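You operate a simulated robot arm through the tools that you are given. There is no shell and no other tool.

Carry out the task below with a simulated robot arm. There is one attempt and no reset: what you move stays moved.

JOB
Roll the block up to the red end stop, brake, and lay a label of its colour on it.
Fine: brake off and gate down first; no scuffs.

It is judged by the outcome, as a careful person would: the job done as asked, and still so three seconds after it is handed in. It fails if anything else is knocked over, pushed out of place, dropped, spilled or broken.

ROBOT AND FRAMES
A 6-joint arm with a fingered hand, fixed in place. Base frame: the origin is at the foot of the arm, x ahead of it, y to its left, z up. Units: mm, degrees, N and s.
With the tool pointing down near the work surface it reaches from about 220 to 560 mm from the base axis. Its first joint turns from -166.0 to 166.0 degrees. Payload 4 kg.
The TCP is the grasp point between the finger pads, 26 mm short of the fingertips. In the tool frame z runs along the fingers and y along their closing line. Largest opening 148 mm; the body of the gripper starts 73 mm behind the TCP. The gripper is a hand of 3 fingers: y runs from the thumb to the fingers, the wrist lies at [0, 0, -239] in the tool frame, and closing takes about 1.5 s.
Orientation is that of the tool frame in the base frame, as [roll, pitch, yaw] about the fixed x, y, z axes, in that order (R = Rz(yaw) Ry(pitch) Rx(roll)). With the fingers straight down and closing along the base's y, the tool's x points along the base's -x, its y along +y and its z along -z.

CONTROLS
- The arm moves only by the tool apply_moves. Its argument "motion" is a list of rows, each a list of 6 numbers: the shift along the base's x, y, z in m, then the turn, a rotation vector about the base's x, y, z in degrees. In form: [[tx, ty, tz, wx, wy, wz], ...]. A call has 1 to 20 rows; each row is the pose to reach, as a shift and turn from the pose commanded when the call began. "grip" is the closure, from 0 (fully open) to 1 (shut), set as the call begins (left out, the last holds). A row lasts 0.2 s, in which the tool goes at most 50 mm and 8.6 degrees; a call with a longer step from one row to the next is refused whole, and so is a gripper value outside its range. A pose out of reach is approached as far as the arm can. The call stops where the force on the tool passes 40 N (or 10 N more than at its start, if that is more) or the arm is blocked; 0.2 s more then pass. The fingers move at their own pace (about 153 mm/s each) and stop on an object; they squeeze with about 34 N. The grip force told is the motor's: it shows also when the fingers shut on nothing. Time passes only in rows, and 0.2 s behind the last, so rows that repeat a pose let the fingers close. The reply holds the time, the measured pose of the TCP, the force on the tool along the base axes, the opening and the grip force, in the units named above and with some noise, with the torque about the TCP (base axes, N m) and any sound that the robot's microphone picked up.
- Cameras (640 x 400 px; columns grow to the right, rows downward): "scene" is fixed at [400.6, -499.3, 1341.1]; the picture's right is [0.98, 0.20, 0.00], its down [0.09, -0.42, -0.90] and it looks along [-0.18, 0.89, -0.43] (base axes); focal length 297 px, centre (320, 200). "wrist" rides on the gripper at [68, -39, -90] in the tool frame; the picture's right is [0.50, 0.87, 0.00], its down [-0.66, 0.38, -0.65] and it looks along [-0.57, 0.33, 0.76] (tool axes); focal length 222 px, centre (320, 200). There is no depth. A picture from a camera that has moved, and an enlarged one, comes with that camera's place and axes in the base frame and with its lens.
- snapshot(camera): a new picture of that camera. It takes no simulated time.
- move_column(by): slides the trunk up (or, below 0, down) by that many mm; the arm rides with it, the base frame stays. It gives what a move gives, with no picture.
- curl_fingers(finger1, finger2, thumb_bend): sets how far each is bent, from 0 (flat) to 1 (curled in); at 0.3 the hand is open as for a grip, at 0.7 the pads meet at the TCP. One left out holds its place. A second passes; each finger stops where it meets its share of the squeeze, and holds until it gets a number again. A gripper value or a shape takes the hand back. It gives what a move gives, with no picture; readings hold the bend of each and the force on the fingers (four entries, about 0 where the hand has none), thumb and palm.
- grasp_type(shape): the hand has 3 fingers and takes this shape, open, in about a second: jaw (thumb against the fingers, like two jaws); tri (thumb and two fingers); tip (a fingertip pinch); poke (one finger out to press); point (the index stretched); flat (the hand flat); cup (the hand cupped); fist (a fist). The gripper value then closes the fingers along that shape, each until it touches; the sizes above hold for jaw. It gives what a move gives, with no picture.
- inspect(camera, box): a new picture of the part [left, top, right, bottom] of that camera's present view, enlarged. It takes no simulated time.
- hand_in(): hands the job in; it is judged then, once.

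Places have to be worked out from the pictures, the camera data and where the tool is seen. Open the gripper and draw the arm clear of the work before you hand the job in, unless the task says otherwise.

The tools are called after "Call:" as name(argument=value, ...) on one line, values as JSON. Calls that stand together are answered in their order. apply_moves: Moves the arm, as the interface text tells. Its arguments: {"type":"object","properties":{"motion":{"type":"array"},"grip":{"type":"number"}},"required":["motion"]} The other tools are called the same way: move_column (by) slides the trunk up or down; grasp_type (shape) gives the hand a shape; curl_fingers (finger1, finger2, thumb_bend) moves the fingers one by one; snapshot (camera) takes a picture; inspect (camera, box) takes an enlarged picture of a part of a camera's view; hand_in () hands the job in.

At the start:

```text
time_s: 0.0
tcp_pos: [139.8, 407.6, 1120.9]
tcp_rot: [-179.9, 0.0, 180.0]
force: [0.4, 0.7, -0.2]
torque: [0.0, 0.01, 0.01]
opening: 147.7
finger_force: 0.1
shape: jaw
bend: [0.3, 0.3, 0.3]
finger forces: [0.0, 0.1, 0.0, 0.0, 0.0, 0.0]
trunk travel left (down, up): [-500.0, 90.0]
```

scene: 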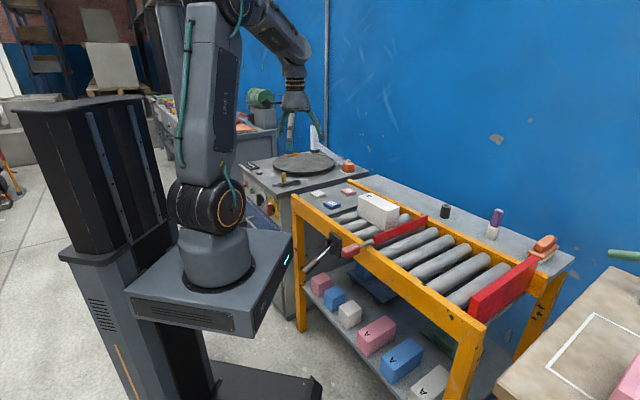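
wrist: 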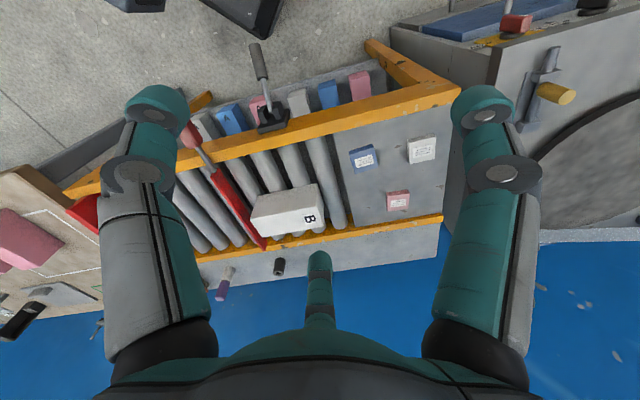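

The scene shows a roller conveyor with a white block, a red gate with a red-knobbed lever, a black-handled lever (probably the brake), and three label stacks. I'll enlarge the views before moving anything.

Call:
inspect(camera="scene", box=[280, 160, 440, 260])

Call:
inspect(camera="scene", box=[400, 180, 600, 305])

Call:
inspect(camera="wrist", box=[160, 80, 460, 268])

```text
4.00 times, centred on (360, 210) of scene
camera zoom: at [400.6, -499.3, 1341.1], right [0.98, 0.2, 0.0], down [0.09, -0.42, -0.9], along [-0.18, 0.89, -0.43], focal length 1188 px, centre (160, 160)
```

zoom: 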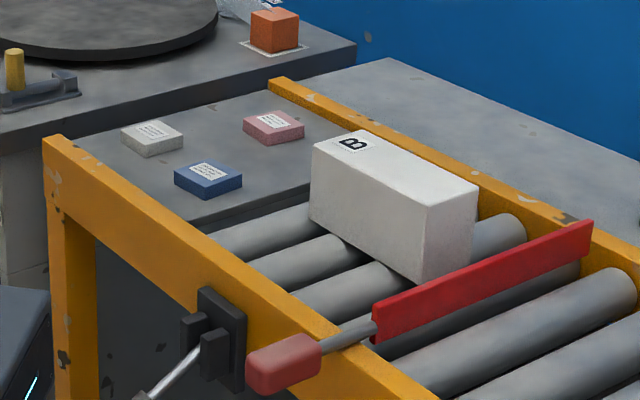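

```text
3.20 times, centred on (500, 242) of scene
camera zoom: at [400.6, -499.3, 1341.1], right [0.98, 0.2, 0.0], down [0.09, -0.42, -0.9], along [-0.18, 0.89, -0.43], focal length 950 px, centre (-256, 64)
```

zoom: 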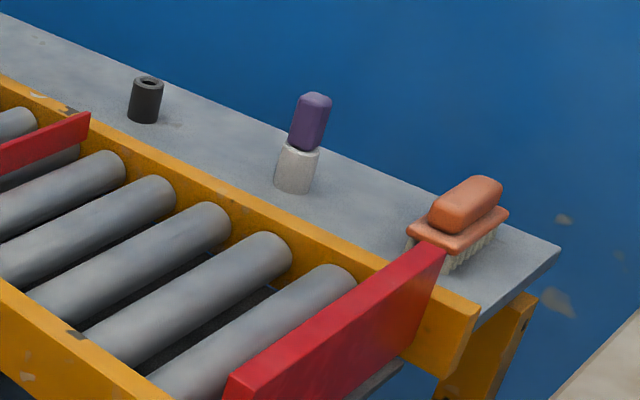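

```text
2.13 times, centred on (310, 174) of wrist
camera zoom: at [71.7, 369.8, 1210.2], right [-0.5, 0.87, 0.0], down [0.66, 0.38, 0.65], along [0.57, 0.33, -0.76], focal length 473 px, centre (341, 255)
```

zoom: 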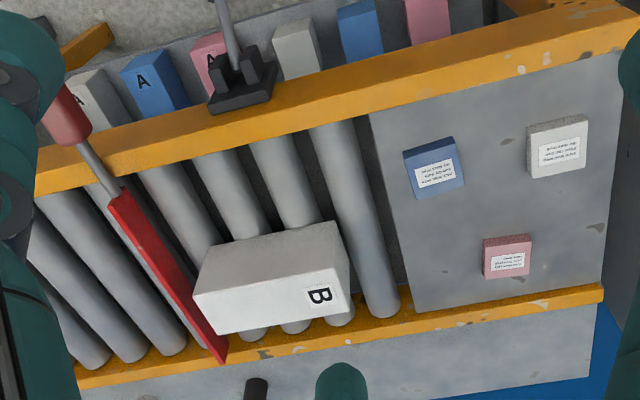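

The conveyor runs at about -45° in the base frame. The gate knob is near (345, 252, 816), the brake pivot near (274, 370, 746) with its handle end near (191, 290, 679), and the white block "B" is centred near (412, 487) with its top at about z 877. I'll bring the wrist camera closer to the levers to see how they work.

Call:
apply_moves(motion=[[0, -0.02, -0.02, 0, 0, 2], [0, -0.04, -0.04, 0, 0, 4], [0.002, -0.06, -0.06, 0, 0, 6], [0.004, -0.08, -0.08, 0, 0, 8], [0.006, -0.1, -0.1, 0, 0, 10], [0.008, -0.12, -0.12, 0, 0, 12], [0.01, -0.14, -0.14, 0, 0, 14], [0.01, -0.157, -0.16, 0, 0, 15]])

```text
time_s: 1.8
tcp_pos: [149.8, 252.2, 960.4]
tcp_rot: [180.0, 0.0, -164.9]
force: [1.0, 0.0, 0.5]
torque: [0.02, 0.0, 0.02]
opening: 148.2
finger_force: 0.1
shape: jaw
bend: [0.3, 0.3, 0.3]
finger forces: [0.0, 0.0, 0.0, 0.0, 0.1, 0.0]
trunk travel left (down, up): [-500.0, 90.0]
```

The arm went where commanded, so I'll take a look from here.

Call:
snapshot(camera="wrist")

Call:
snapshot(camera="scene")

```text
taken
camera wrist: at [92.8, 197.5, 1049.6], right [-0.71, 0.71, 0.0], down [0.54, 0.53, 0.65], along [0.46, 0.46, -0.76], focal length 222 px, centre (320, 200)
```

wrist: 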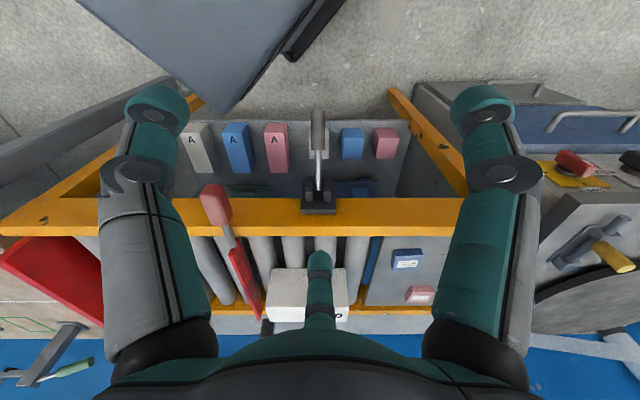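

```text
taken
```

scene: 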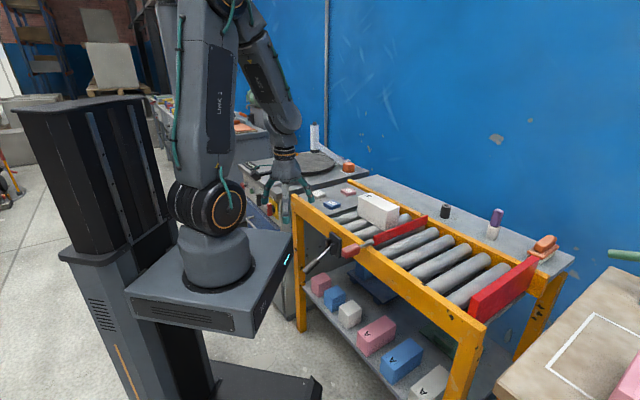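

Call:
inspect(camera="wrist", box=[180, 90, 380, 215])

Call:
inspect(camera="wrist", box=[180, 180, 360, 330])

Call:
inspect(camera="scene", box=[295, 215, 375, 280])

```text
3.20 times, centred on (280, 152) of wrist
camera zoom: at [92.8, 197.5, 1049.6], right [-0.71, 0.71, 0.0], down [0.54, 0.53, 0.65], along [0.46, 0.46, -0.76], focal length 711 px, centre (448, 352)
```

zoom: 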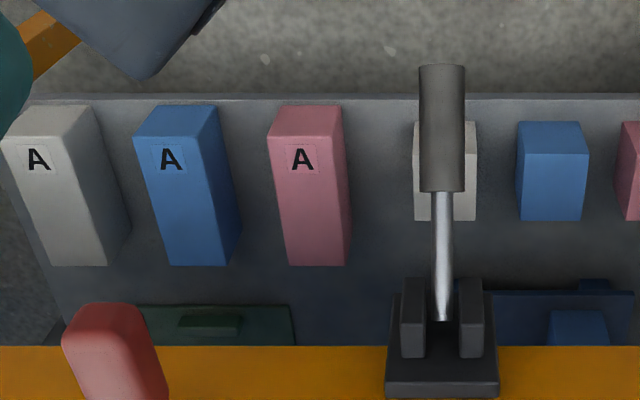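

```text
2.67 times, centred on (270, 255) of wrist
camera zoom: at [92.8, 197.5, 1049.6], right [-0.71, 0.71, 0.0], down [0.54, 0.53, 0.65], along [0.46, 0.46, -0.76], focal length 592 px, centre (453, 53)
```

zoom: 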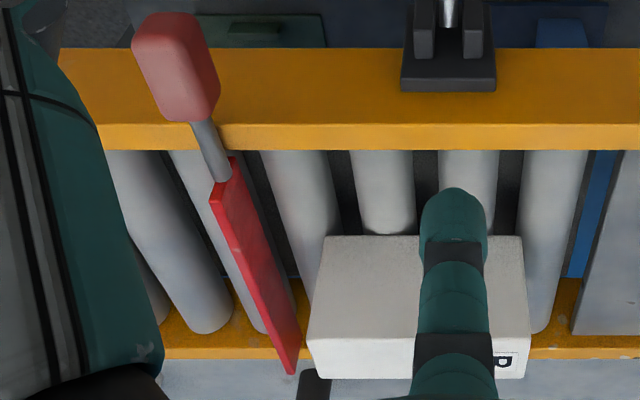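

```text
6.15 times, centred on (335, 248) of scene
camera zoom: at [400.6, -499.3, 1341.1], right [0.98, 0.2, 0.0], down [0.09, -0.42, -0.9], along [-0.18, 0.89, -0.43], focal length 1827 px, centre (228, -92)
```

zoom: 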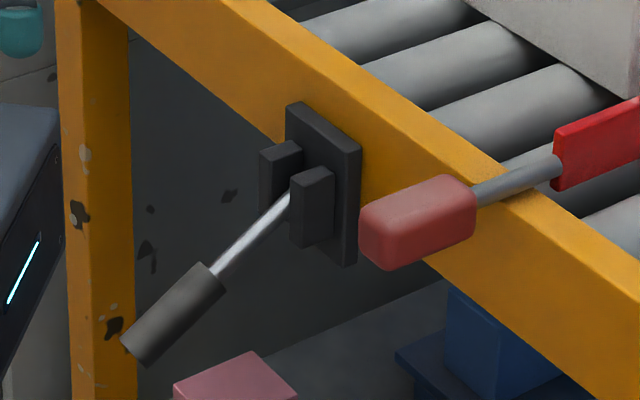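

The brake lever is a cylindrical handle hinged between two ears on the front rail, sloping about 43° down and out toward the arm. The gate is level with its red knob outside the rail. I'll turn the tool so it closes along the rail direction and hover above the brake handle for a closer view.

Call:
apply_moves(motion=[[0.006, 0.005, -0.015, 0, 0, 4], [0.012, 0.011, -0.03, 0, 0, 8], [0.018, 0.017, -0.045, 0, 0, 12], [0.024, 0.023, -0.06, 0, 0, 16], [0.03, 0.029, -0.075, 0, 0, 20], [0.036, 0.035, -0.09, 0, 0, 24], [0.042, 0.041, -0.1, 0, 0, 27], [0.048, 0.045, -0.11, 0, 0, 30]], grip=0.4)

Call:
snapshot(camera="wrist")

Call:
snapshot(camera="scene")

```text
time_s: 3.6
tcp_pos: [199.4, 294.5, 851.3]
tcp_rot: [-180.0, 0.0, -135.0]
force: [0.3, 0.3, -0.4]
torque: [0.02, 0.0, 0.0]
opening: 89.4
finger_force: 0.1
shape: jaw
bend: [0.32, 0.32, 0.7]
finger forces: [0.0, 0.0, 0.0, 0.0, 0.0, 0.1]
trunk travel left (down, up): [-500.0, 90.0]
```

```text
taken
camera wrist: at [178.5, 220.2, 940.2], right [-0.97, 0.26, 0.0], down [0.2, 0.73, 0.65], along [0.17, 0.63, -0.76], focal length 222 px, centre (320, 200)
```

wrist: 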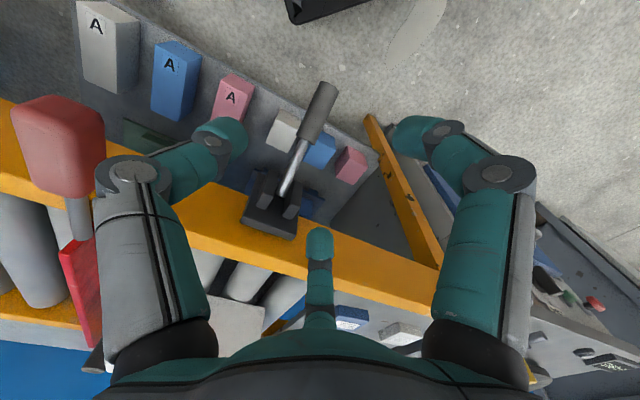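

```text
taken
```

scene: 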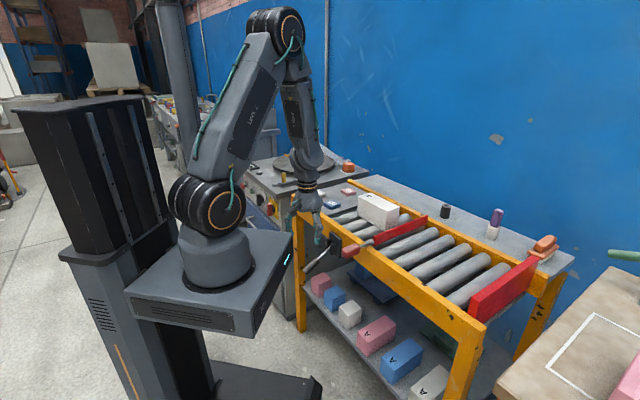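

The hand is now above and beside the lever, but the bend readings are uneven. I'll wait a moment to see how the fingers settle, and enlarge the lever.

Call:
apply_moves(motion=[[0, 0, 0, 0, 0, 0], [0, 0, 0, 0, 0, 0], [0, 0, 0, 0, 0, 0], [0, 0, 0, 0, 0, 0], [0, 0, 0, 0, 0, 0]])

Call:
inspect(camera="wrist", box=[190, 60, 450, 260])

Call:
inspect(camera="scene", box=[270, 170, 400, 280])

```text
time_s: 4.8
tcp_pos: [198.9, 294.3, 851.2]
tcp_rot: [180.0, 0.0, -135.0]
force: [-0.4, -0.3, -0.2]
torque: [-0.01, -0.02, 0.03]
opening: 89.4
finger_force: 0.1
shape: jaw
bend: [0.32, 0.32, 0.7]
finger forces: [0.1, 0.0, 0.0, 0.1, 0.1, 0.0]
trunk travel left (down, up): [-500.0, 90.0]
```

```text
2.00 times, centred on (320, 160) of wrist
camera zoom: at [178.2, 220.1, 940.4], right [-0.97, 0.26, 0.0], down [0.2, 0.73, 0.65], along [0.17, 0.63, -0.76], focal length 444 px, centre (320, 280)
```

zoom: 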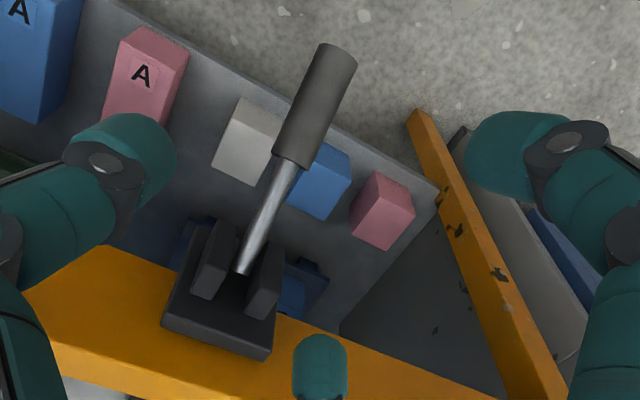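

```text
3.64 times, centred on (335, 225) of scene
camera zoom: at [400.6, -499.3, 1341.1], right [0.98, 0.2, 0.0], down [0.09, -0.42, -0.9], along [-0.18, 0.89, -0.43], focal length 1080 px, centre (266, 109)
```

zoom: 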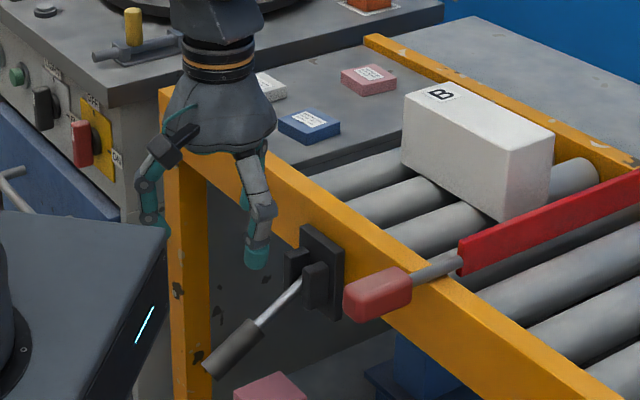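

The thumb is on the +u side, down the line, and the two fingers are on the other side. I'll close the hand partway in free air to see how it moves before I use it on the lever.

Call:
apply_moves(motion=[[0, 0, 0, 0, 0, 0], [0, 0, 0, 0, 0, 0], [0, 0, 0, 0, 0, 0], [0, 0, 0, 0, 0, 0], [0, 0, 0, 0, 0, 0]], grip=0.75)

Call:
snapshot(camera="wrist")

Call:
inspect(camera="scene", box=[270, 170, 400, 280])

```text
time_s: 6.0
tcp_pos: [199.4, 295.3, 851.6]
tcp_rot: [-180.0, 0.1, -135.1]
force: [-0.2, -0.2, -0.3]
torque: [-0.01, -0.01, 0.0]
opening: 37.4
finger_force: 0.1
shape: jaw
bend: [0.76, 0.76, 0.7]
finger forces: [0.1, 0.0, 0.0, 0.0, 0.0, 0.0]
trunk travel left (down, up): [-500.0, 90.0]
```

```text
taken
camera wrist: at [178.2, 220.1, 940.4], right [-0.97, 0.26, 0.0], down [0.2, 0.73, 0.65], along [0.17, 0.63, -0.76], focal length 222 px, centre (320, 200)
```

wrist: 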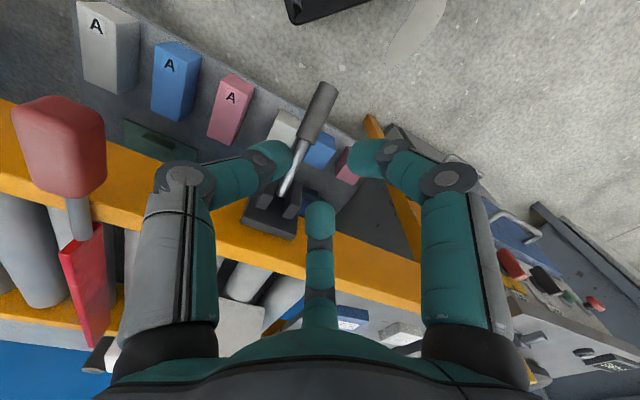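

```text
3.64 times, centred on (335, 225) of scene
camera zoom: at [400.6, -499.3, 1341.1], right [0.98, 0.2, 0.0], down [0.09, -0.42, -0.9], along [-0.18, 0.89, -0.43], focal length 1080 px, centre (266, 109)
```

zoom: 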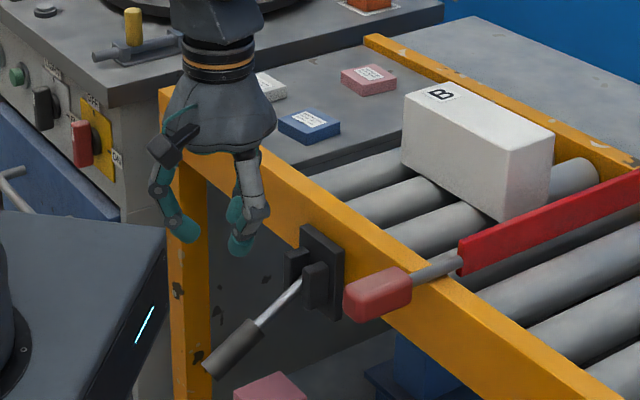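

All three fingers close evenly toward the TCP. I place the handle's middle near u=-70, v=349, z=687 (u along the line, v across it), with the lever hinged near v=450, z=741. I'll open, straighten up over it, and descend around the handle.

Call:
apply_moves(motion=[[-0.001, 0.001, 0, 0, 0, 0], [-0.002, 0.001, -0.03, 0, 0, 0], [-0.002, 0.001, -0.06, 0, 0, 0], [-0.002, 0.001, -0.09, 0, 0, 0], [-0.002, 0.001, -0.12, 0, 0, 0], [-0.002, 0.001, -0.145, 0, 0, 0], [-0.002, 0.001, -0.163, 0, 0, 0]], grip=0.35)

Call:
snapshot(camera="wrist")

Call:
inspect(camera="scene", box=[260, 190, 390, 300])

```text
time_s: 7.6
tcp_pos: [196.7, 297.4, 687.5]
tcp_rot: [180.0, 0.0, -135.0]
force: [-0.9, 1.0, -0.2]
torque: [0.02, -0.03, -0.02]
opening: 95.7
finger_force: 0.0
shape: jaw
bend: [0.3, 0.3, 0.7]
finger forces: [0.0, 0.1, 0.0, 0.0, 0.0, 0.1]
trunk travel left (down, up): [-500.0, 90.0]
```

```text
taken
camera wrist: at [175.4, 222.9, 777.3], right [-0.97, 0.26, 0.0], down [0.2, 0.73, 0.65], along [0.17, 0.63, -0.76], focal length 222 px, centre (320, 200)
```

wrist: 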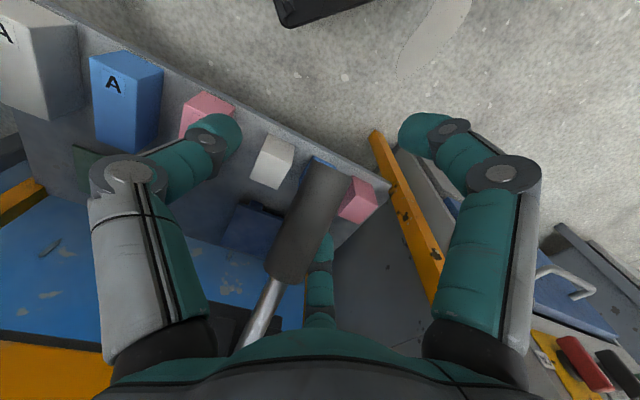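

```text
3.64 times, centred on (325, 245) of scene
camera zoom: at [400.6, -499.3, 1341.1], right [0.98, 0.2, 0.0], down [0.09, -0.42, -0.9], along [-0.18, 0.89, -0.43], focal length 1080 px, centre (302, 36)
```

zoom: 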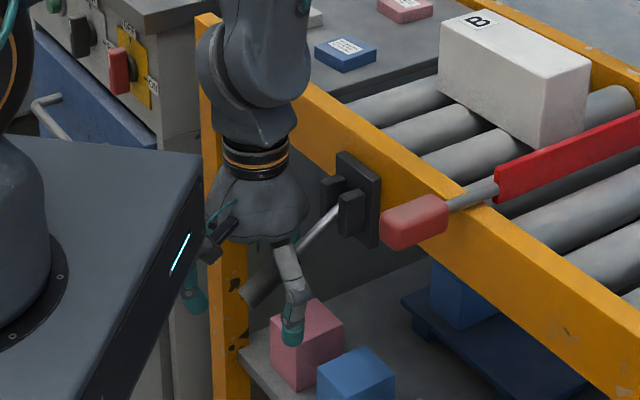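

The handle now lies between the thumb and the fingers, about at the TCP. I'll close on it.

Call:
apply_moves(motion=[[0, 0, 0, 0, 0, 0], [0, 0, 0, 0, 0, 0], [0, 0, 0, 0, 0, 0], [0, 0, 0, 0, 0, 0], [0, 0, 0, 0, 0, 0], [0, 0, 0, 0, 0, 0], [0, 0, 0, 0, 0, 0]], grip=1.0)

Call:
snapshot(camera="wrist")

Call:
inspect(camera="scene", box=[260, 190, 390, 300])

```text
time_s: 9.2
tcp_pos: [197.1, 297.7, 688.6]
tcp_rot: [-179.9, -0.1, -135.0]
force: [1.3, 6.8, -0.4]
torque: [-0.06, -0.08, 0.16]
opening: 6.3
finger_force: 34.2
shape: jaw
bend: [0.77, 0.72, 0.73]
finger forces: [0.0, 10.0, 0.0, 0.1, 1.5, 0.0]
trunk travel left (down, up): [-500.0, 90.0]
```

```text
taken
camera wrist: at [175.5, 223.5, 777.5], right [-0.97, 0.26, 0.0], down [0.2, 0.73, 0.65], along [0.17, 0.63, -0.76], focal length 222 px, centre (320, 200)
```

wrist: 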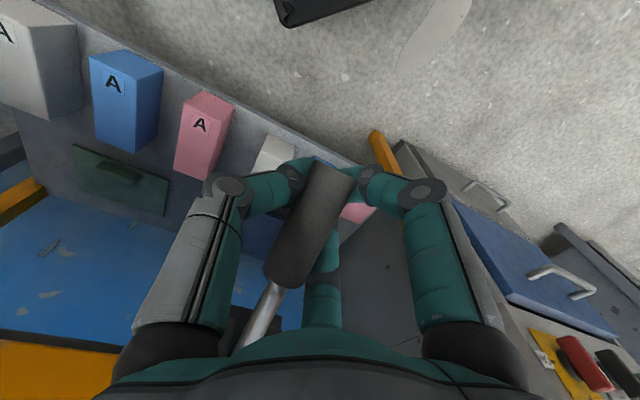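

```text
3.64 times, centred on (325, 245) of scene
camera zoom: at [400.6, -499.3, 1341.1], right [0.98, 0.2, 0.0], down [0.09, -0.42, -0.9], along [-0.18, 0.89, -0.43], focal length 1080 px, centre (302, 36)
```

zoom: 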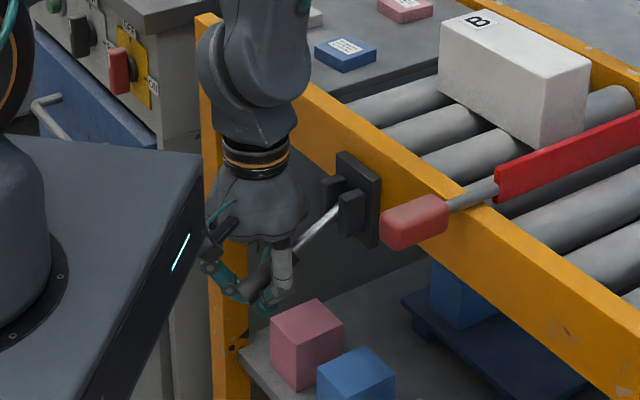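

The fingers are wrapped around the handle. I'll lift it along its arc in small steps while watching the force.

Call:
apply_moves(motion=[[-0.002, -0.002, 0.007, 0, 0, 0], [-0.0046, -0.0046, 0.015, 0, 0, 0], [-0.007, -0.007, 0.025, 0, 0, 0], [-0.0083, -0.0083, 0.034, 0, 0, 0], [-0.009, -0.009, 0.044, 0, 0, 0], [-0.0095, -0.0095, 0.054, 0, 0, 0]])

Call:
snapshot(camera="wrist")

Call:
inspect(camera="scene", box=[260, 190, 390, 300])

```text
time_s: 10.3
tcp_pos: [188.6, 291.7, 726.6]
tcp_rot: [179.8, 0.4, -134.9]
force: [-4.4, 5.2, -0.5]
torque: [-0.13, -0.02, 0.14]
opening: 5.4
finger_force: 34.2
shape: jaw
bend: [0.77, 0.72, 0.72]
finger forces: [0.1, 6.8, 0.1, 0.0, 0.0, 0.1]
trunk travel left (down, up): [-500.0, 90.0]
stopped in row 5: the force on the tool passed its limit at 50 N (the readings are from after the stop); the commanded pose is now the measured one
```

```text
taken
camera wrist: at [167.5, 215.6, 815.6], right [-0.97, 0.26, 0.0], down [0.19, 0.73, 0.66], along [0.17, 0.64, -0.75], focal length 222 px, centre (320, 200)
```

wrist: 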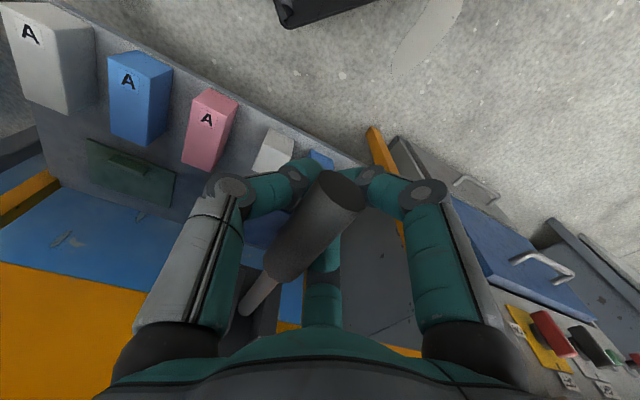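

```text
3.64 times, centred on (325, 245) of scene
camera zoom: at [400.6, -499.3, 1341.1], right [0.98, 0.2, 0.0], down [0.09, -0.42, -0.9], along [-0.18, 0.89, -0.43], focal length 1080 px, centre (302, 36)
```

zoom: 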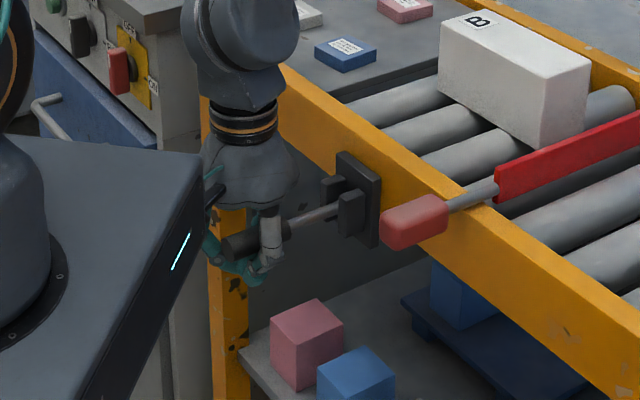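

The lever has come up to about horizontal, and a force spike stopped the move. I'll lift a little more, gently, to learn whether this is its end stop.

Call:
apply_moves(motion=[[0, 0, 0.003, 0, 0, 0], [0, 0, 0.006, 0, 0, 0], [0, 0, 0.009, 0, 0, 0]])

Call:
inspect(camera="scene", box=[260, 190, 390, 300])

```text
time_s: 11.1
tcp_pos: [188.7, 290.7, 736.1]
tcp_rot: [179.7, 0.6, -134.9]
force: [-7.2, 17.0, -9.4]
torque: [-0.65, -0.29, -0.19]
opening: 5.5
finger_force: 34.2
shape: jaw
bend: [0.77, 0.72, 0.72]
finger forces: [0.1, 9.0, 0.0, 0.0, 0.0, 0.0]
trunk travel left (down, up): [-500.0, 90.0]
```

```text
3.64 times, centred on (325, 245) of scene
camera zoom: at [400.6, -499.3, 1341.1], right [0.98, 0.2, 0.0], down [0.09, -0.42, -0.9], along [-0.18, 0.89, -0.43], focal length 1080 px, centre (302, 36)
```

zoom: 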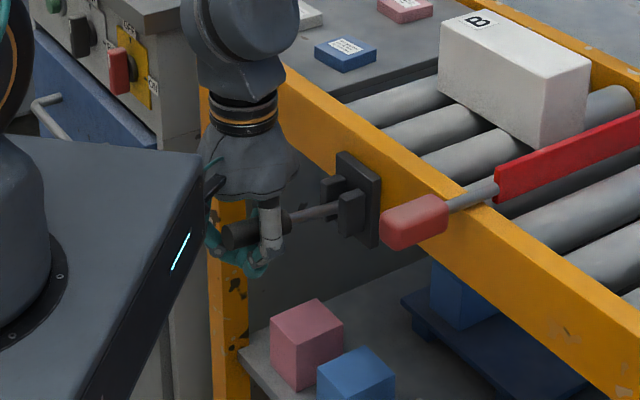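

Call:
snapshot(camera="wrist")

```text
taken
camera wrist: at [167.7, 215.6, 824.5], right [-0.97, 0.26, 0.0], down [0.19, 0.73, 0.66], along [0.17, 0.64, -0.75], focal length 222 px, centre (320, 200)
```

wrist: 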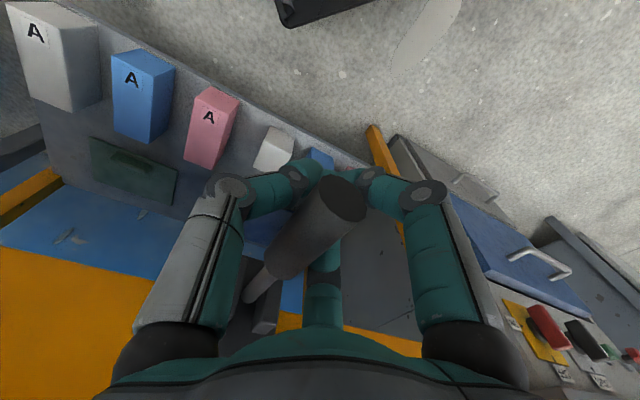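

The lever is still swinging up under a modest load, with some sideways force toward -u. I'll ease the tool that way and keep following the arc.

Call:
apply_moves(motion=[[-0.002, 0.002, 0.003, 0, 0, 0], [-0.0025, 0.003, 0.008, 0, 0, 0], [-0.001, 0.004, 0.013, 0, 0, 0], [0.001, 0.006, 0.019, 0, 0, 0], [0.002, 0.007, 0.024, 0, 0, 0]])

Call:
inspect(camera="scene", box=[260, 190, 390, 300])

Call:
snapshot(camera="wrist")

```text
time_s: 12.3
tcp_pos: [191.0, 298.8, 760.8]
tcp_rot: [179.9, 0.5, -134.9]
force: [-7.8, 17.5, -2.9]
torque: [-0.32, -0.09, 0.08]
opening: 1.2
finger_force: 34.4
shape: jaw
bend: [0.78, 0.76, 0.75]
finger forces: [0.0, 32.0, 0.0, 0.0, 4.0, 0.0]
trunk travel left (down, up): [-500.0, 90.0]
```

```text
3.64 times, centred on (325, 245) of scene
camera zoom: at [400.6, -499.3, 1341.1], right [0.98, 0.2, 0.0], down [0.09, -0.42, -0.9], along [-0.18, 0.89, -0.43], focal length 1080 px, centre (302, 36)
```

zoom: 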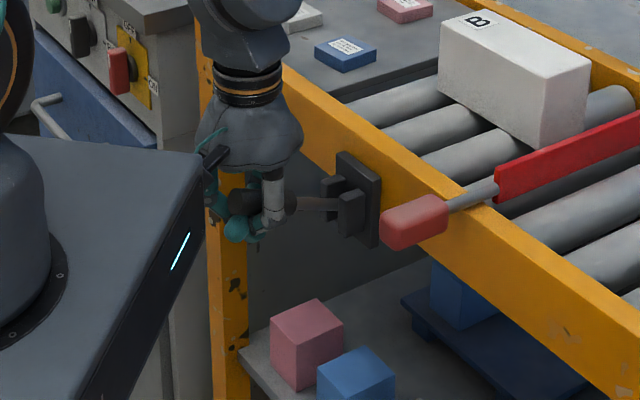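

```text
taken
camera wrist: at [169.9, 223.2, 849.1], right [-0.97, 0.26, 0.0], down [0.19, 0.73, 0.66], along [0.17, 0.64, -0.75], focal length 222 px, centre (320, 200)
```

wrist: 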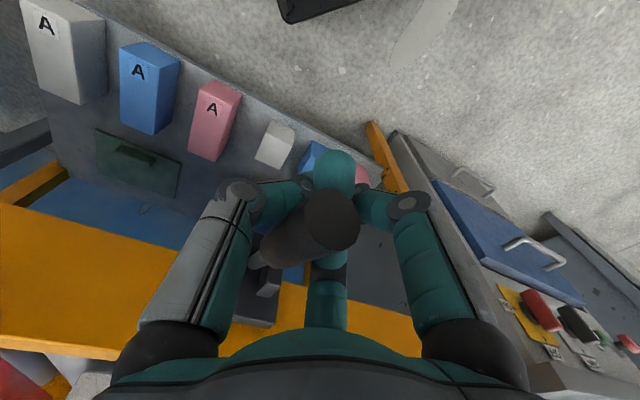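

The lever is at roughly +24° now and the load is small. I'll keep lifting a bit more to find its end.

Call:
apply_moves(motion=[[0.0, 0.001, 0.004, 0, 0, 0], [0.001, 0.003, 0.009, 0, 0, 0], [0.003, 0.005, 0.014, 0, 0, 0], [0.005, 0.007, 0.019, 0, 0, 0]])

Call:
inspect(camera="scene", box=[260, 190, 390, 300])

Call:
snapshot(camera="wrist")

```text
time_s: 13.3
tcp_pos: [192.7, 301.5, 774.8]
tcp_rot: [-179.8, -0.3, -134.9]
force: [-13.3, 7.1, -30.4]
torque: [-0.23, -0.1, 0.08]
opening: 0.0
finger_force: 33.9
shape: jaw
bend: [0.8, 0.75, 0.75]
finger forces: [0.1, 43.0, 0.1, 0.1, 9.6, 0.0]
trunk travel left (down, up): [-500.0, 90.0]
stopped in row 4: the force on the tool passed its limit at 46 N (the readings are from after the stop); the commanded pose is now the measured one
```

```text
3.64 times, centred on (325, 245) of scene
camera zoom: at [400.6, -499.3, 1341.1], right [0.98, 0.2, 0.0], down [0.09, -0.42, -0.9], along [-0.18, 0.89, -0.43], focal length 1080 px, centre (302, 36)
```

zoom: 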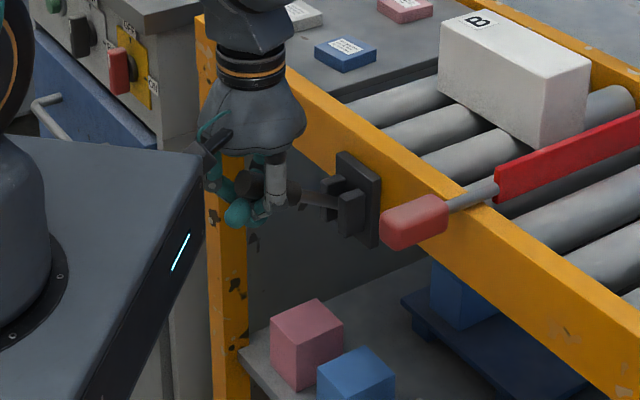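

```text
taken
camera wrist: at [171.7, 227.2, 863.8], right [-0.97, 0.26, 0.0], down [0.2, 0.73, 0.65], along [0.17, 0.63, -0.76], focal length 222 px, centre (320, 200)
```

wrist: 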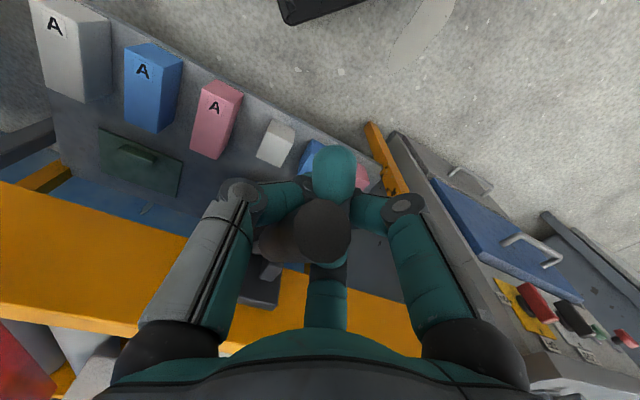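

The lever has reached a firm upper stop at about +32°, which mirrors its start angle. I'll relax the load, open the fingers around the handle and see if it stays.

Call:
apply_moves(motion=[[0, 0, -0.002, 0, 0, 0], [0, 0, -0.003, 0, 0, 0], [0, 0, -0.003, 0, 0, 0], [0, 0, -0.003, 0, 0, 0], [0, 0, -0.003, 0, 0, 0], [0, 0, -0.003, 0, 0, 0]], grip=0.35)

Call:
snapshot(camera="wrist")

Call:
inspect(camera="scene", box=[260, 190, 390, 300])

```text
time_s: 14.7
tcp_pos: [194.3, 300.6, 772.2]
tcp_rot: [-180.0, -0.1, -135.0]
force: [0.2, -0.3, -0.1]
torque: [0.01, -0.03, 0.0]
opening: 95.8
finger_force: 0.0
shape: jaw
bend: [0.3, 0.3, 0.7]
finger forces: [0.0, 0.1, 0.1, 0.0, 0.1, 0.0]
trunk travel left (down, up): [-500.0, 90.0]
```

```text
taken
camera wrist: at [172.6, 226.5, 861.6], right [-0.97, 0.26, 0.0], down [0.2, 0.73, 0.65], along [0.17, 0.63, -0.76], focal length 222 px, centre (320, 200)
```

wrist: 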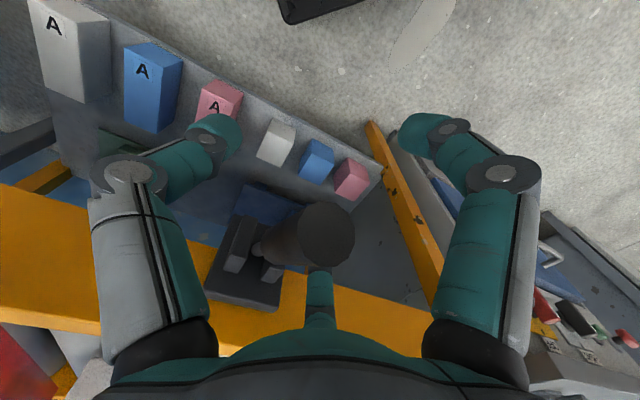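

```text
3.64 times, centred on (325, 245) of scene
camera zoom: at [400.6, -499.3, 1341.1], right [0.98, 0.2, 0.0], down [0.09, -0.42, -0.9], along [-0.18, 0.89, -0.43], focal length 1080 px, centre (302, 36)
```

zoom: 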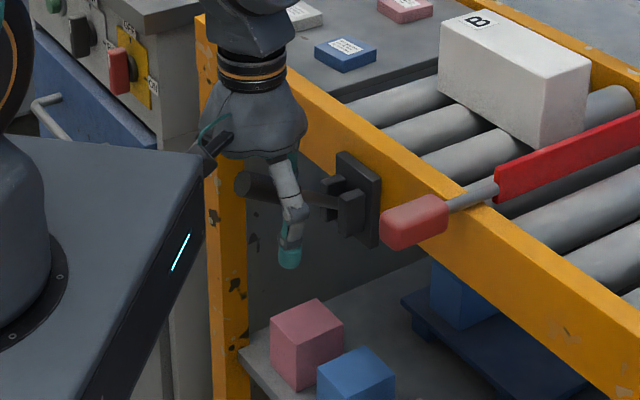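

The lever stays up by itself. I'll raise the hand clear and take a close look at the gate mechanism.

Call:
apply_moves(motion=[[0, 0, 0.03, 0, 0, 0], [0, 0, 0.07, 0, 0, 0], [-0.01, -0.01, 0.11, 0, 0, 0], [-0.02, -0.02, 0.15, 0, 0, 0], [0.0, -0.04, 0.17, 0, 0, 0], [0.03, -0.07, 0.18, 0, 0, 0], [0.05, -0.09, 0.18, 0, 0, 0]])

Call:
snapshot(camera="wrist")

Call:
inspect(camera="scene", box=[325, 205, 455, 275])

```text
time_s: 16.3
tcp_pos: [243.0, 213.0, 950.9]
tcp_rot: [180.0, 0.0, -135.0]
force: [-0.1, 0.0, 0.5]
torque: [0.0, -0.03, 0.03]
opening: 95.9
finger_force: 0.1
shape: jaw
bend: [0.3, 0.3, 0.7]
finger forces: [0.0, 0.0, 0.0, 0.0, 0.1, 0.0]
trunk travel left (down, up): [-500.0, 90.0]
```

```text
taken
camera wrist: at [222.1, 138.1, 1039.7], right [-0.97, 0.26, 0.0], down [0.2, 0.73, 0.65], along [0.17, 0.63, -0.76], focal length 222 px, centre (320, 200)
```

wrist: 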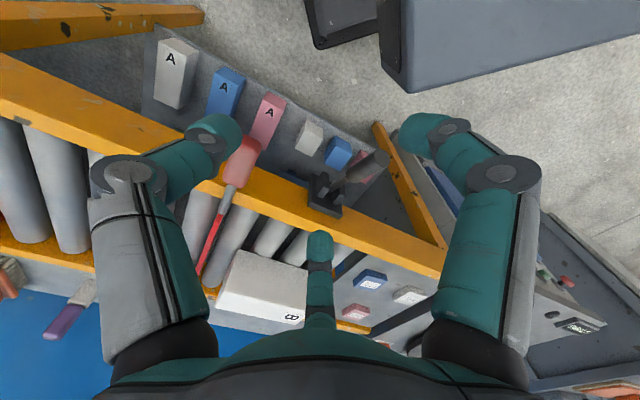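

```text
4.92 times, centred on (390, 240) of scene
camera zoom: at [400.6, -499.3, 1341.1], right [0.98, 0.2, 0.0], down [0.09, -0.42, -0.9], along [-0.18, 0.89, -0.43], focal length 1462 px, centre (-25, 3)
```

zoom: 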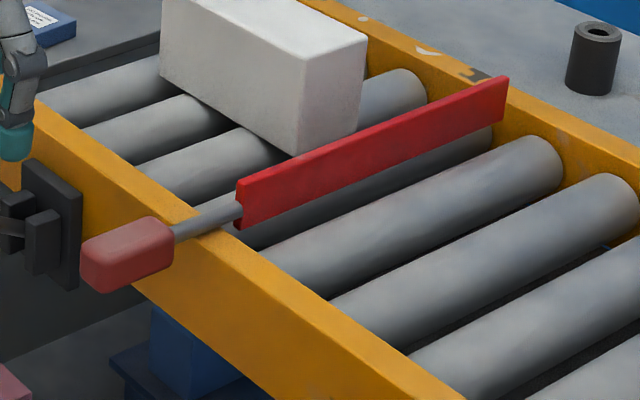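

Call:
apply_moves(motion=[[0.03, -0.005, -0.01, 0, 0, 0], [0.06, -0.01, -0.02, 0, 0, 0], [0.09, -0.02, -0.03, 0, 0, 0], [0.115, -0.025, -0.034, 0, 0, 0]])

Call:
snapshot(camera="wrist")

Call:
inspect(camera="wrist", box=[210, 110, 430, 250])

```text
time_s: 17.3
tcp_pos: [357.1, 186.0, 918.7]
tcp_rot: [-180.0, 0.0, -135.0]
force: [0.0, 0.4, -0.2]
torque: [0.01, -0.03, 0.01]
opening: 96.2
finger_force: 0.1
shape: jaw
bend: [0.3, 0.3, 0.7]
finger forces: [0.1, 0.1, 0.0, 0.0, 0.1, 0.0]
trunk travel left (down, up): [-500.0, 90.0]
```

```text
taken
camera wrist: at [336.0, 111.7, 1008.1], right [-0.97, 0.26, 0.0], down [0.2, 0.73, 0.65], along [0.17, 0.63, -0.76], focal length 222 px, centre (320, 200)
```

wrist: 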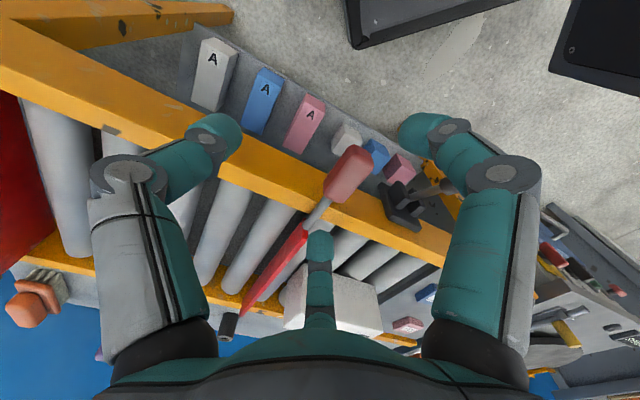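

```text
2.86 times, centred on (320, 180) of wrist
camera zoom: at [336.0, 111.7, 1008.1], right [-0.97, 0.26, 0.0], down [0.2, 0.73, 0.65], along [0.17, 0.63, -0.76], focal length 635 px, centre (320, 257)
```

zoom: 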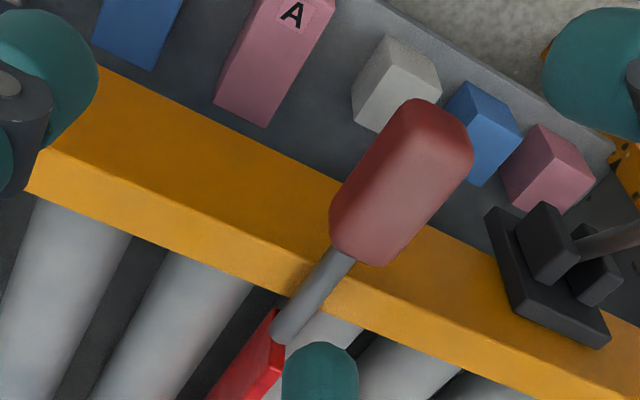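

The knob is near u=68, v=412, z=816 and its rod passes just above the front rail. I'll close the hand into a blunt tip, hover above the knob, then press down lightly to feel how the gate moves.

Call:
apply_moves(motion=[[0, 0, 0, 0, 0, 0], [-0.006, 0.02, -0.005, 0, 0, 0], [-0.012, 0.04, -0.01, 0, 0, 0], [-0.0177, 0.0572, -0.015, 0, 0, 0], [-0.0177, 0.0572, -0.015, 0, 0, 0], [-0.0177, 0.0572, -0.025, 0, 0, 0]], grip=1.0)

Call:
snapshot(camera="wrist")

Call:
inspect(camera="scene", box=[315, 165, 455, 275])

```text
time_s: 18.7
tcp_pos: [339.3, 242.8, 893.2]
tcp_rot: [-180.0, 0.1, -135.0]
force: [-1.1, -0.5, -0.2]
torque: [0.0, 0.04, -0.01]
opening: 0.0
finger_force: 34.1
shape: jaw
bend: [0.7, 0.7, 0.7]
finger forces: [0.0, 0.0, 0.0, 0.1, 0.1, 0.0]
trunk travel left (down, up): [-500.0, 90.0]
```

```text
taken
camera wrist: at [318.8, 168.6, 983.0], right [-0.97, 0.26, 0.0], down [0.2, 0.73, 0.65], along [0.17, 0.63, -0.76], focal length 222 px, centre (320, 200)
```

wrist: 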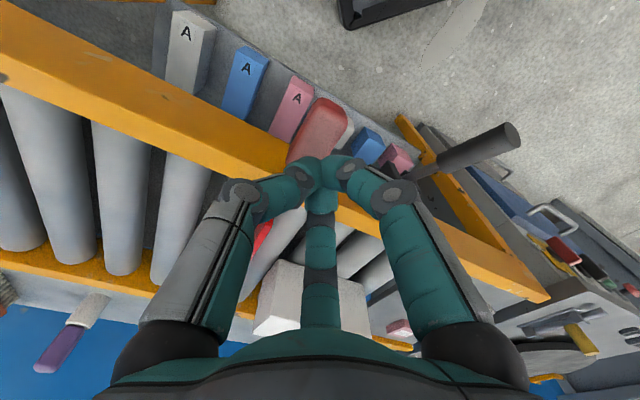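

```text
3.64 times, centred on (385, 220) of scene
camera zoom: at [400.6, -499.3, 1341.1], right [0.98, 0.2, 0.0], down [0.09, -0.42, -0.9], along [-0.18, 0.89, -0.43], focal length 1080 px, centre (84, 127)
```

zoom: 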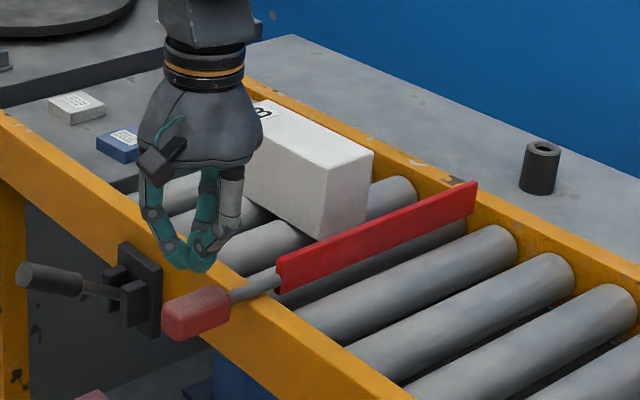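

The closed fingertips are directly above the knob. I'll go down in small steps until there is contact and then a bit further.

Call:
apply_moves(motion=[[0, 0, -0.01, 0, 0, 0], [0, 0, -0.02, 0, 0, 0], [0, 0, -0.028, 0, 0, 0], [0, 0, -0.034, 0, 0, 0], [0, 0, -0.038, 0, 0, 0], [0, 0, -0.042, 0, 0, 0], [0, 0, -0.045, 0, 0, 0]])

Call:
inspect(camera="scene", box=[315, 165, 455, 275])

```text
time_s: 20.3
tcp_pos: [339.8, 243.1, 849.2]
tcp_rot: [180.0, 0.0, -135.1]
force: [0.8, -0.4, -0.1]
torque: [0.01, 0.03, -0.02]
opening: 0.1
finger_force: 34.0
shape: jaw
bend: [0.7, 0.7, 0.7]
finger forces: [0.0, 0.0, 0.0, 0.0, 0.0, 0.1]
trunk travel left (down, up): [-500.0, 90.0]
```

```text
3.64 times, centred on (385, 220) of scene
camera zoom: at [400.6, -499.3, 1341.1], right [0.98, 0.2, 0.0], down [0.09, -0.42, -0.9], along [-0.18, 0.89, -0.43], focal length 1080 px, centre (84, 127)
```

zoom: 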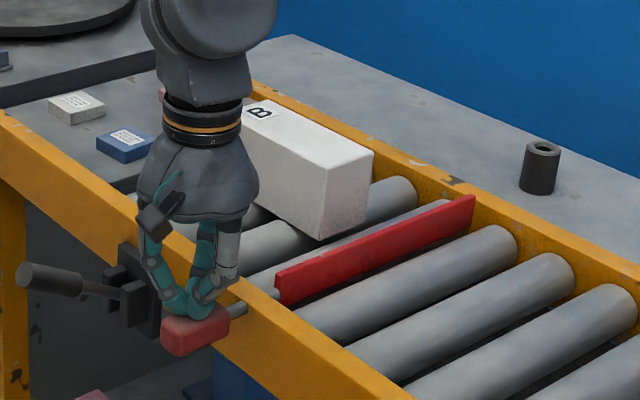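

The gate slides straight down with almost no force. I'll continue down until it bottoms out.

Call:
apply_moves(motion=[[0, 0, -0.005, 0, 0, 0], [0, 0, -0.01, 0, 0, 0], [0, 0, -0.015, 0, 0, 0], [0, 0, -0.02, 0, 0, 0], [0, 0, -0.025, 0, 0, 0], [0, 0, -0.03, 0, 0, 0], [0, 0, -0.035, 0, 0, 0], [0, 0, -0.04, 0, 0, 0]])

Call:
inspect(camera="scene", box=[315, 165, 455, 275])

```text
time_s: 22.1
tcp_pos: [342.3, 242.6, 811.9]
tcp_rot: [180.0, 0.4, -135.1]
force: [-5.1, -6.5, 32.3]
torque: [-0.27, 0.19, 0.0]
opening: 0.0
finger_force: 33.8
shape: jaw
bend: [0.7, 0.7, 0.7]
finger forces: [0.0, 0.1, 0.0, 0.1, 0.0, 0.1]
trunk travel left (down, up): [-500.0, 90.0]
stopped in row 8: the force on the tool passed its limit at 48 N (the readings are from after the stop); the commanded pose is now the measured one
```

```text
3.64 times, centred on (385, 220) of scene
camera zoom: at [400.6, -499.3, 1341.1], right [0.98, 0.2, 0.0], down [0.09, -0.42, -0.9], along [-0.18, 0.89, -0.43], focal length 1080 px, centre (84, 127)
```

zoom: 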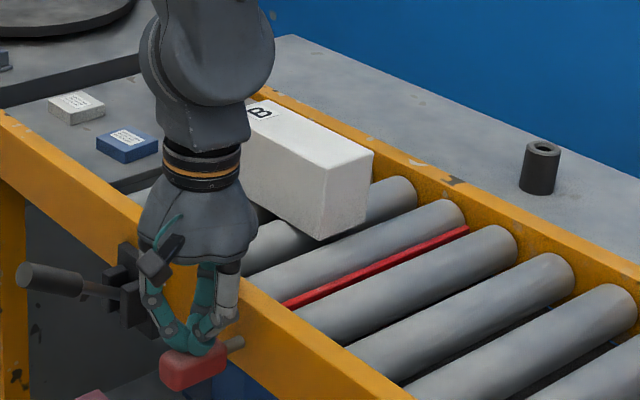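

The gate has bottomed out and only a thin red edge shows between the rollers. I'll lift the hand away and check that it stays down.

Call:
apply_moves(motion=[[0, 0, 0.01, 0, 0, 0], [0, 0, 0.04, 0, 0, 0], [0, 0, 0.08, 0, 0, 0], [0, 0, 0.12, 0, 0, 0], [-0.03, -0.03, 0.16, 0, 0, 0], [-0.05, -0.05, 0.2, 0, 0, 0]])

Call:
inspect(camera="scene", box=[315, 165, 455, 275])

Call:
snapshot(camera="scene")

Call:
snapshot(camera="wrist")

```text
refused: row 5 steps farther than a row can; nothing moved
```

```text
3.64 times, centred on (385, 220) of scene
camera zoom: at [400.6, -499.3, 1341.1], right [0.98, 0.2, 0.0], down [0.09, -0.42, -0.9], along [-0.18, 0.89, -0.43], focal length 1080 px, centre (84, 127)
```

zoom: 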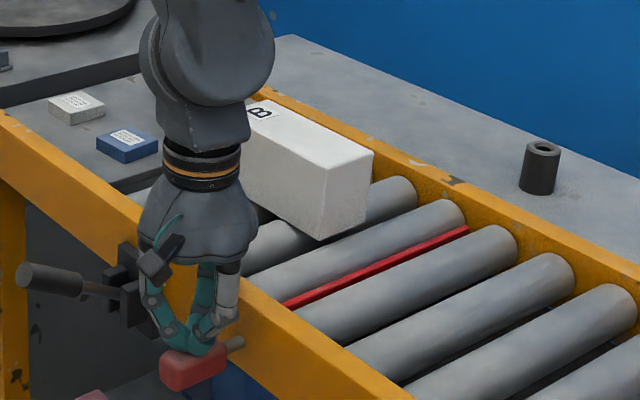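

```text
taken
```

scene: 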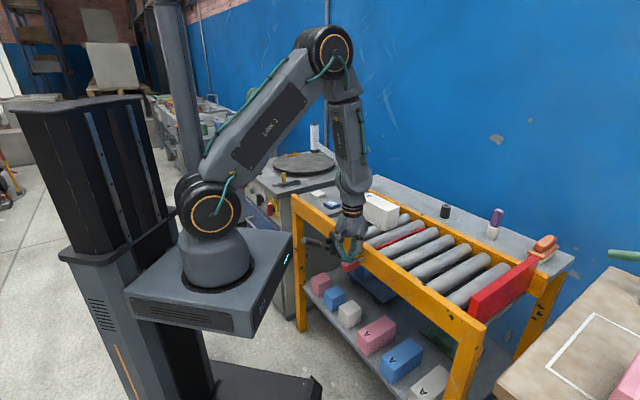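

```text
taken
camera wrist: at [320.6, 168.1, 901.8], right [-0.97, 0.26, 0.0], down [0.19, 0.73, 0.66], along [0.17, 0.63, -0.75], focal length 222 px, centre (320, 200)
```

wrist: 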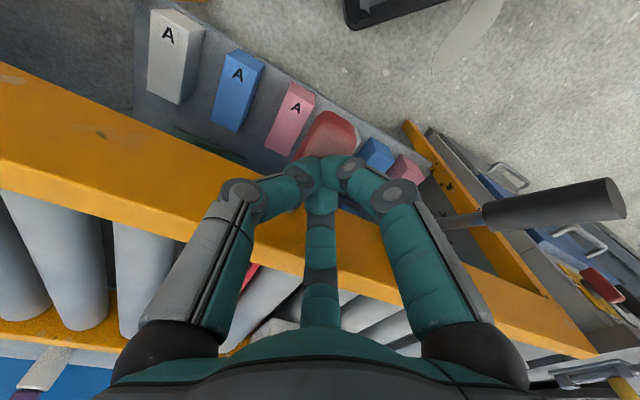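

That call was refused because one step was too long. I'll redo the retreat with shorter steps.

Call:
apply_moves(motion=[[0, 0, 0.01, 0, 0, 0], [0, 0, 0.04, 0, 0, 0], [0, 0, 0.08, 0, 0, 0], [0, 0, 0.12, 0, 0, 0], [-0.015, -0.015, 0.155, 0, 0, 0], [-0.03, -0.03, 0.19, 0, 0, 0]])

Call:
inspect(camera="scene", box=[315, 165, 455, 275])

Call:
snapshot(camera="wrist")

```text
time_s: 23.5
tcp_pos: [314.6, 213.0, 1002.6]
tcp_rot: [-180.0, 0.2, -135.1]
force: [0.1, 0.3, 0.2]
torque: [0.03, -0.01, 0.01]
opening: 0.1
finger_force: 33.8
shape: jaw
bend: [0.7, 0.7, 0.7]
finger forces: [0.1, 0.0, 0.0, 0.1, 0.0, 0.1]
trunk travel left (down, up): [-500.0, 90.0]
```

```text
3.64 times, centred on (385, 220) of scene
camera zoom: at [400.6, -499.3, 1341.1], right [0.98, 0.2, 0.0], down [0.09, -0.42, -0.9], along [-0.18, 0.89, -0.43], focal length 1080 px, centre (84, 127)
```

zoom: 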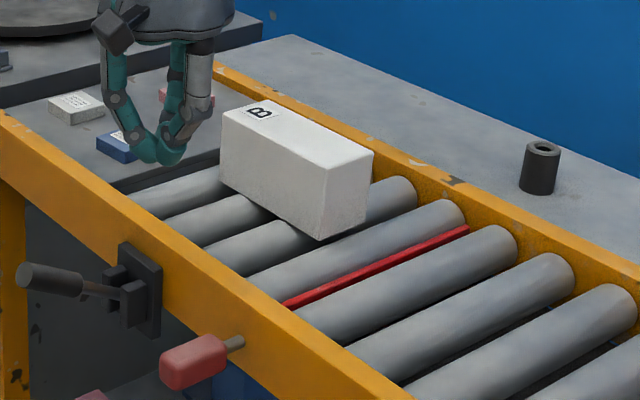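

```text
taken
camera wrist: at [293.2, 138.4, 1091.4], right [-0.97, 0.26, 0.0], down [0.19, 0.73, 0.66], along [0.17, 0.63, -0.75], focal length 222 px, centre (320, 200)
```

wrist: 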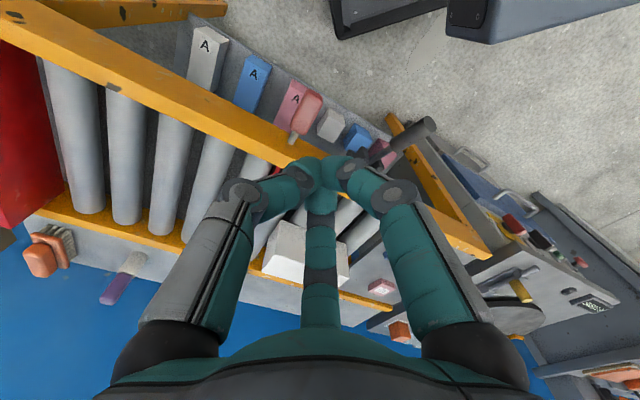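

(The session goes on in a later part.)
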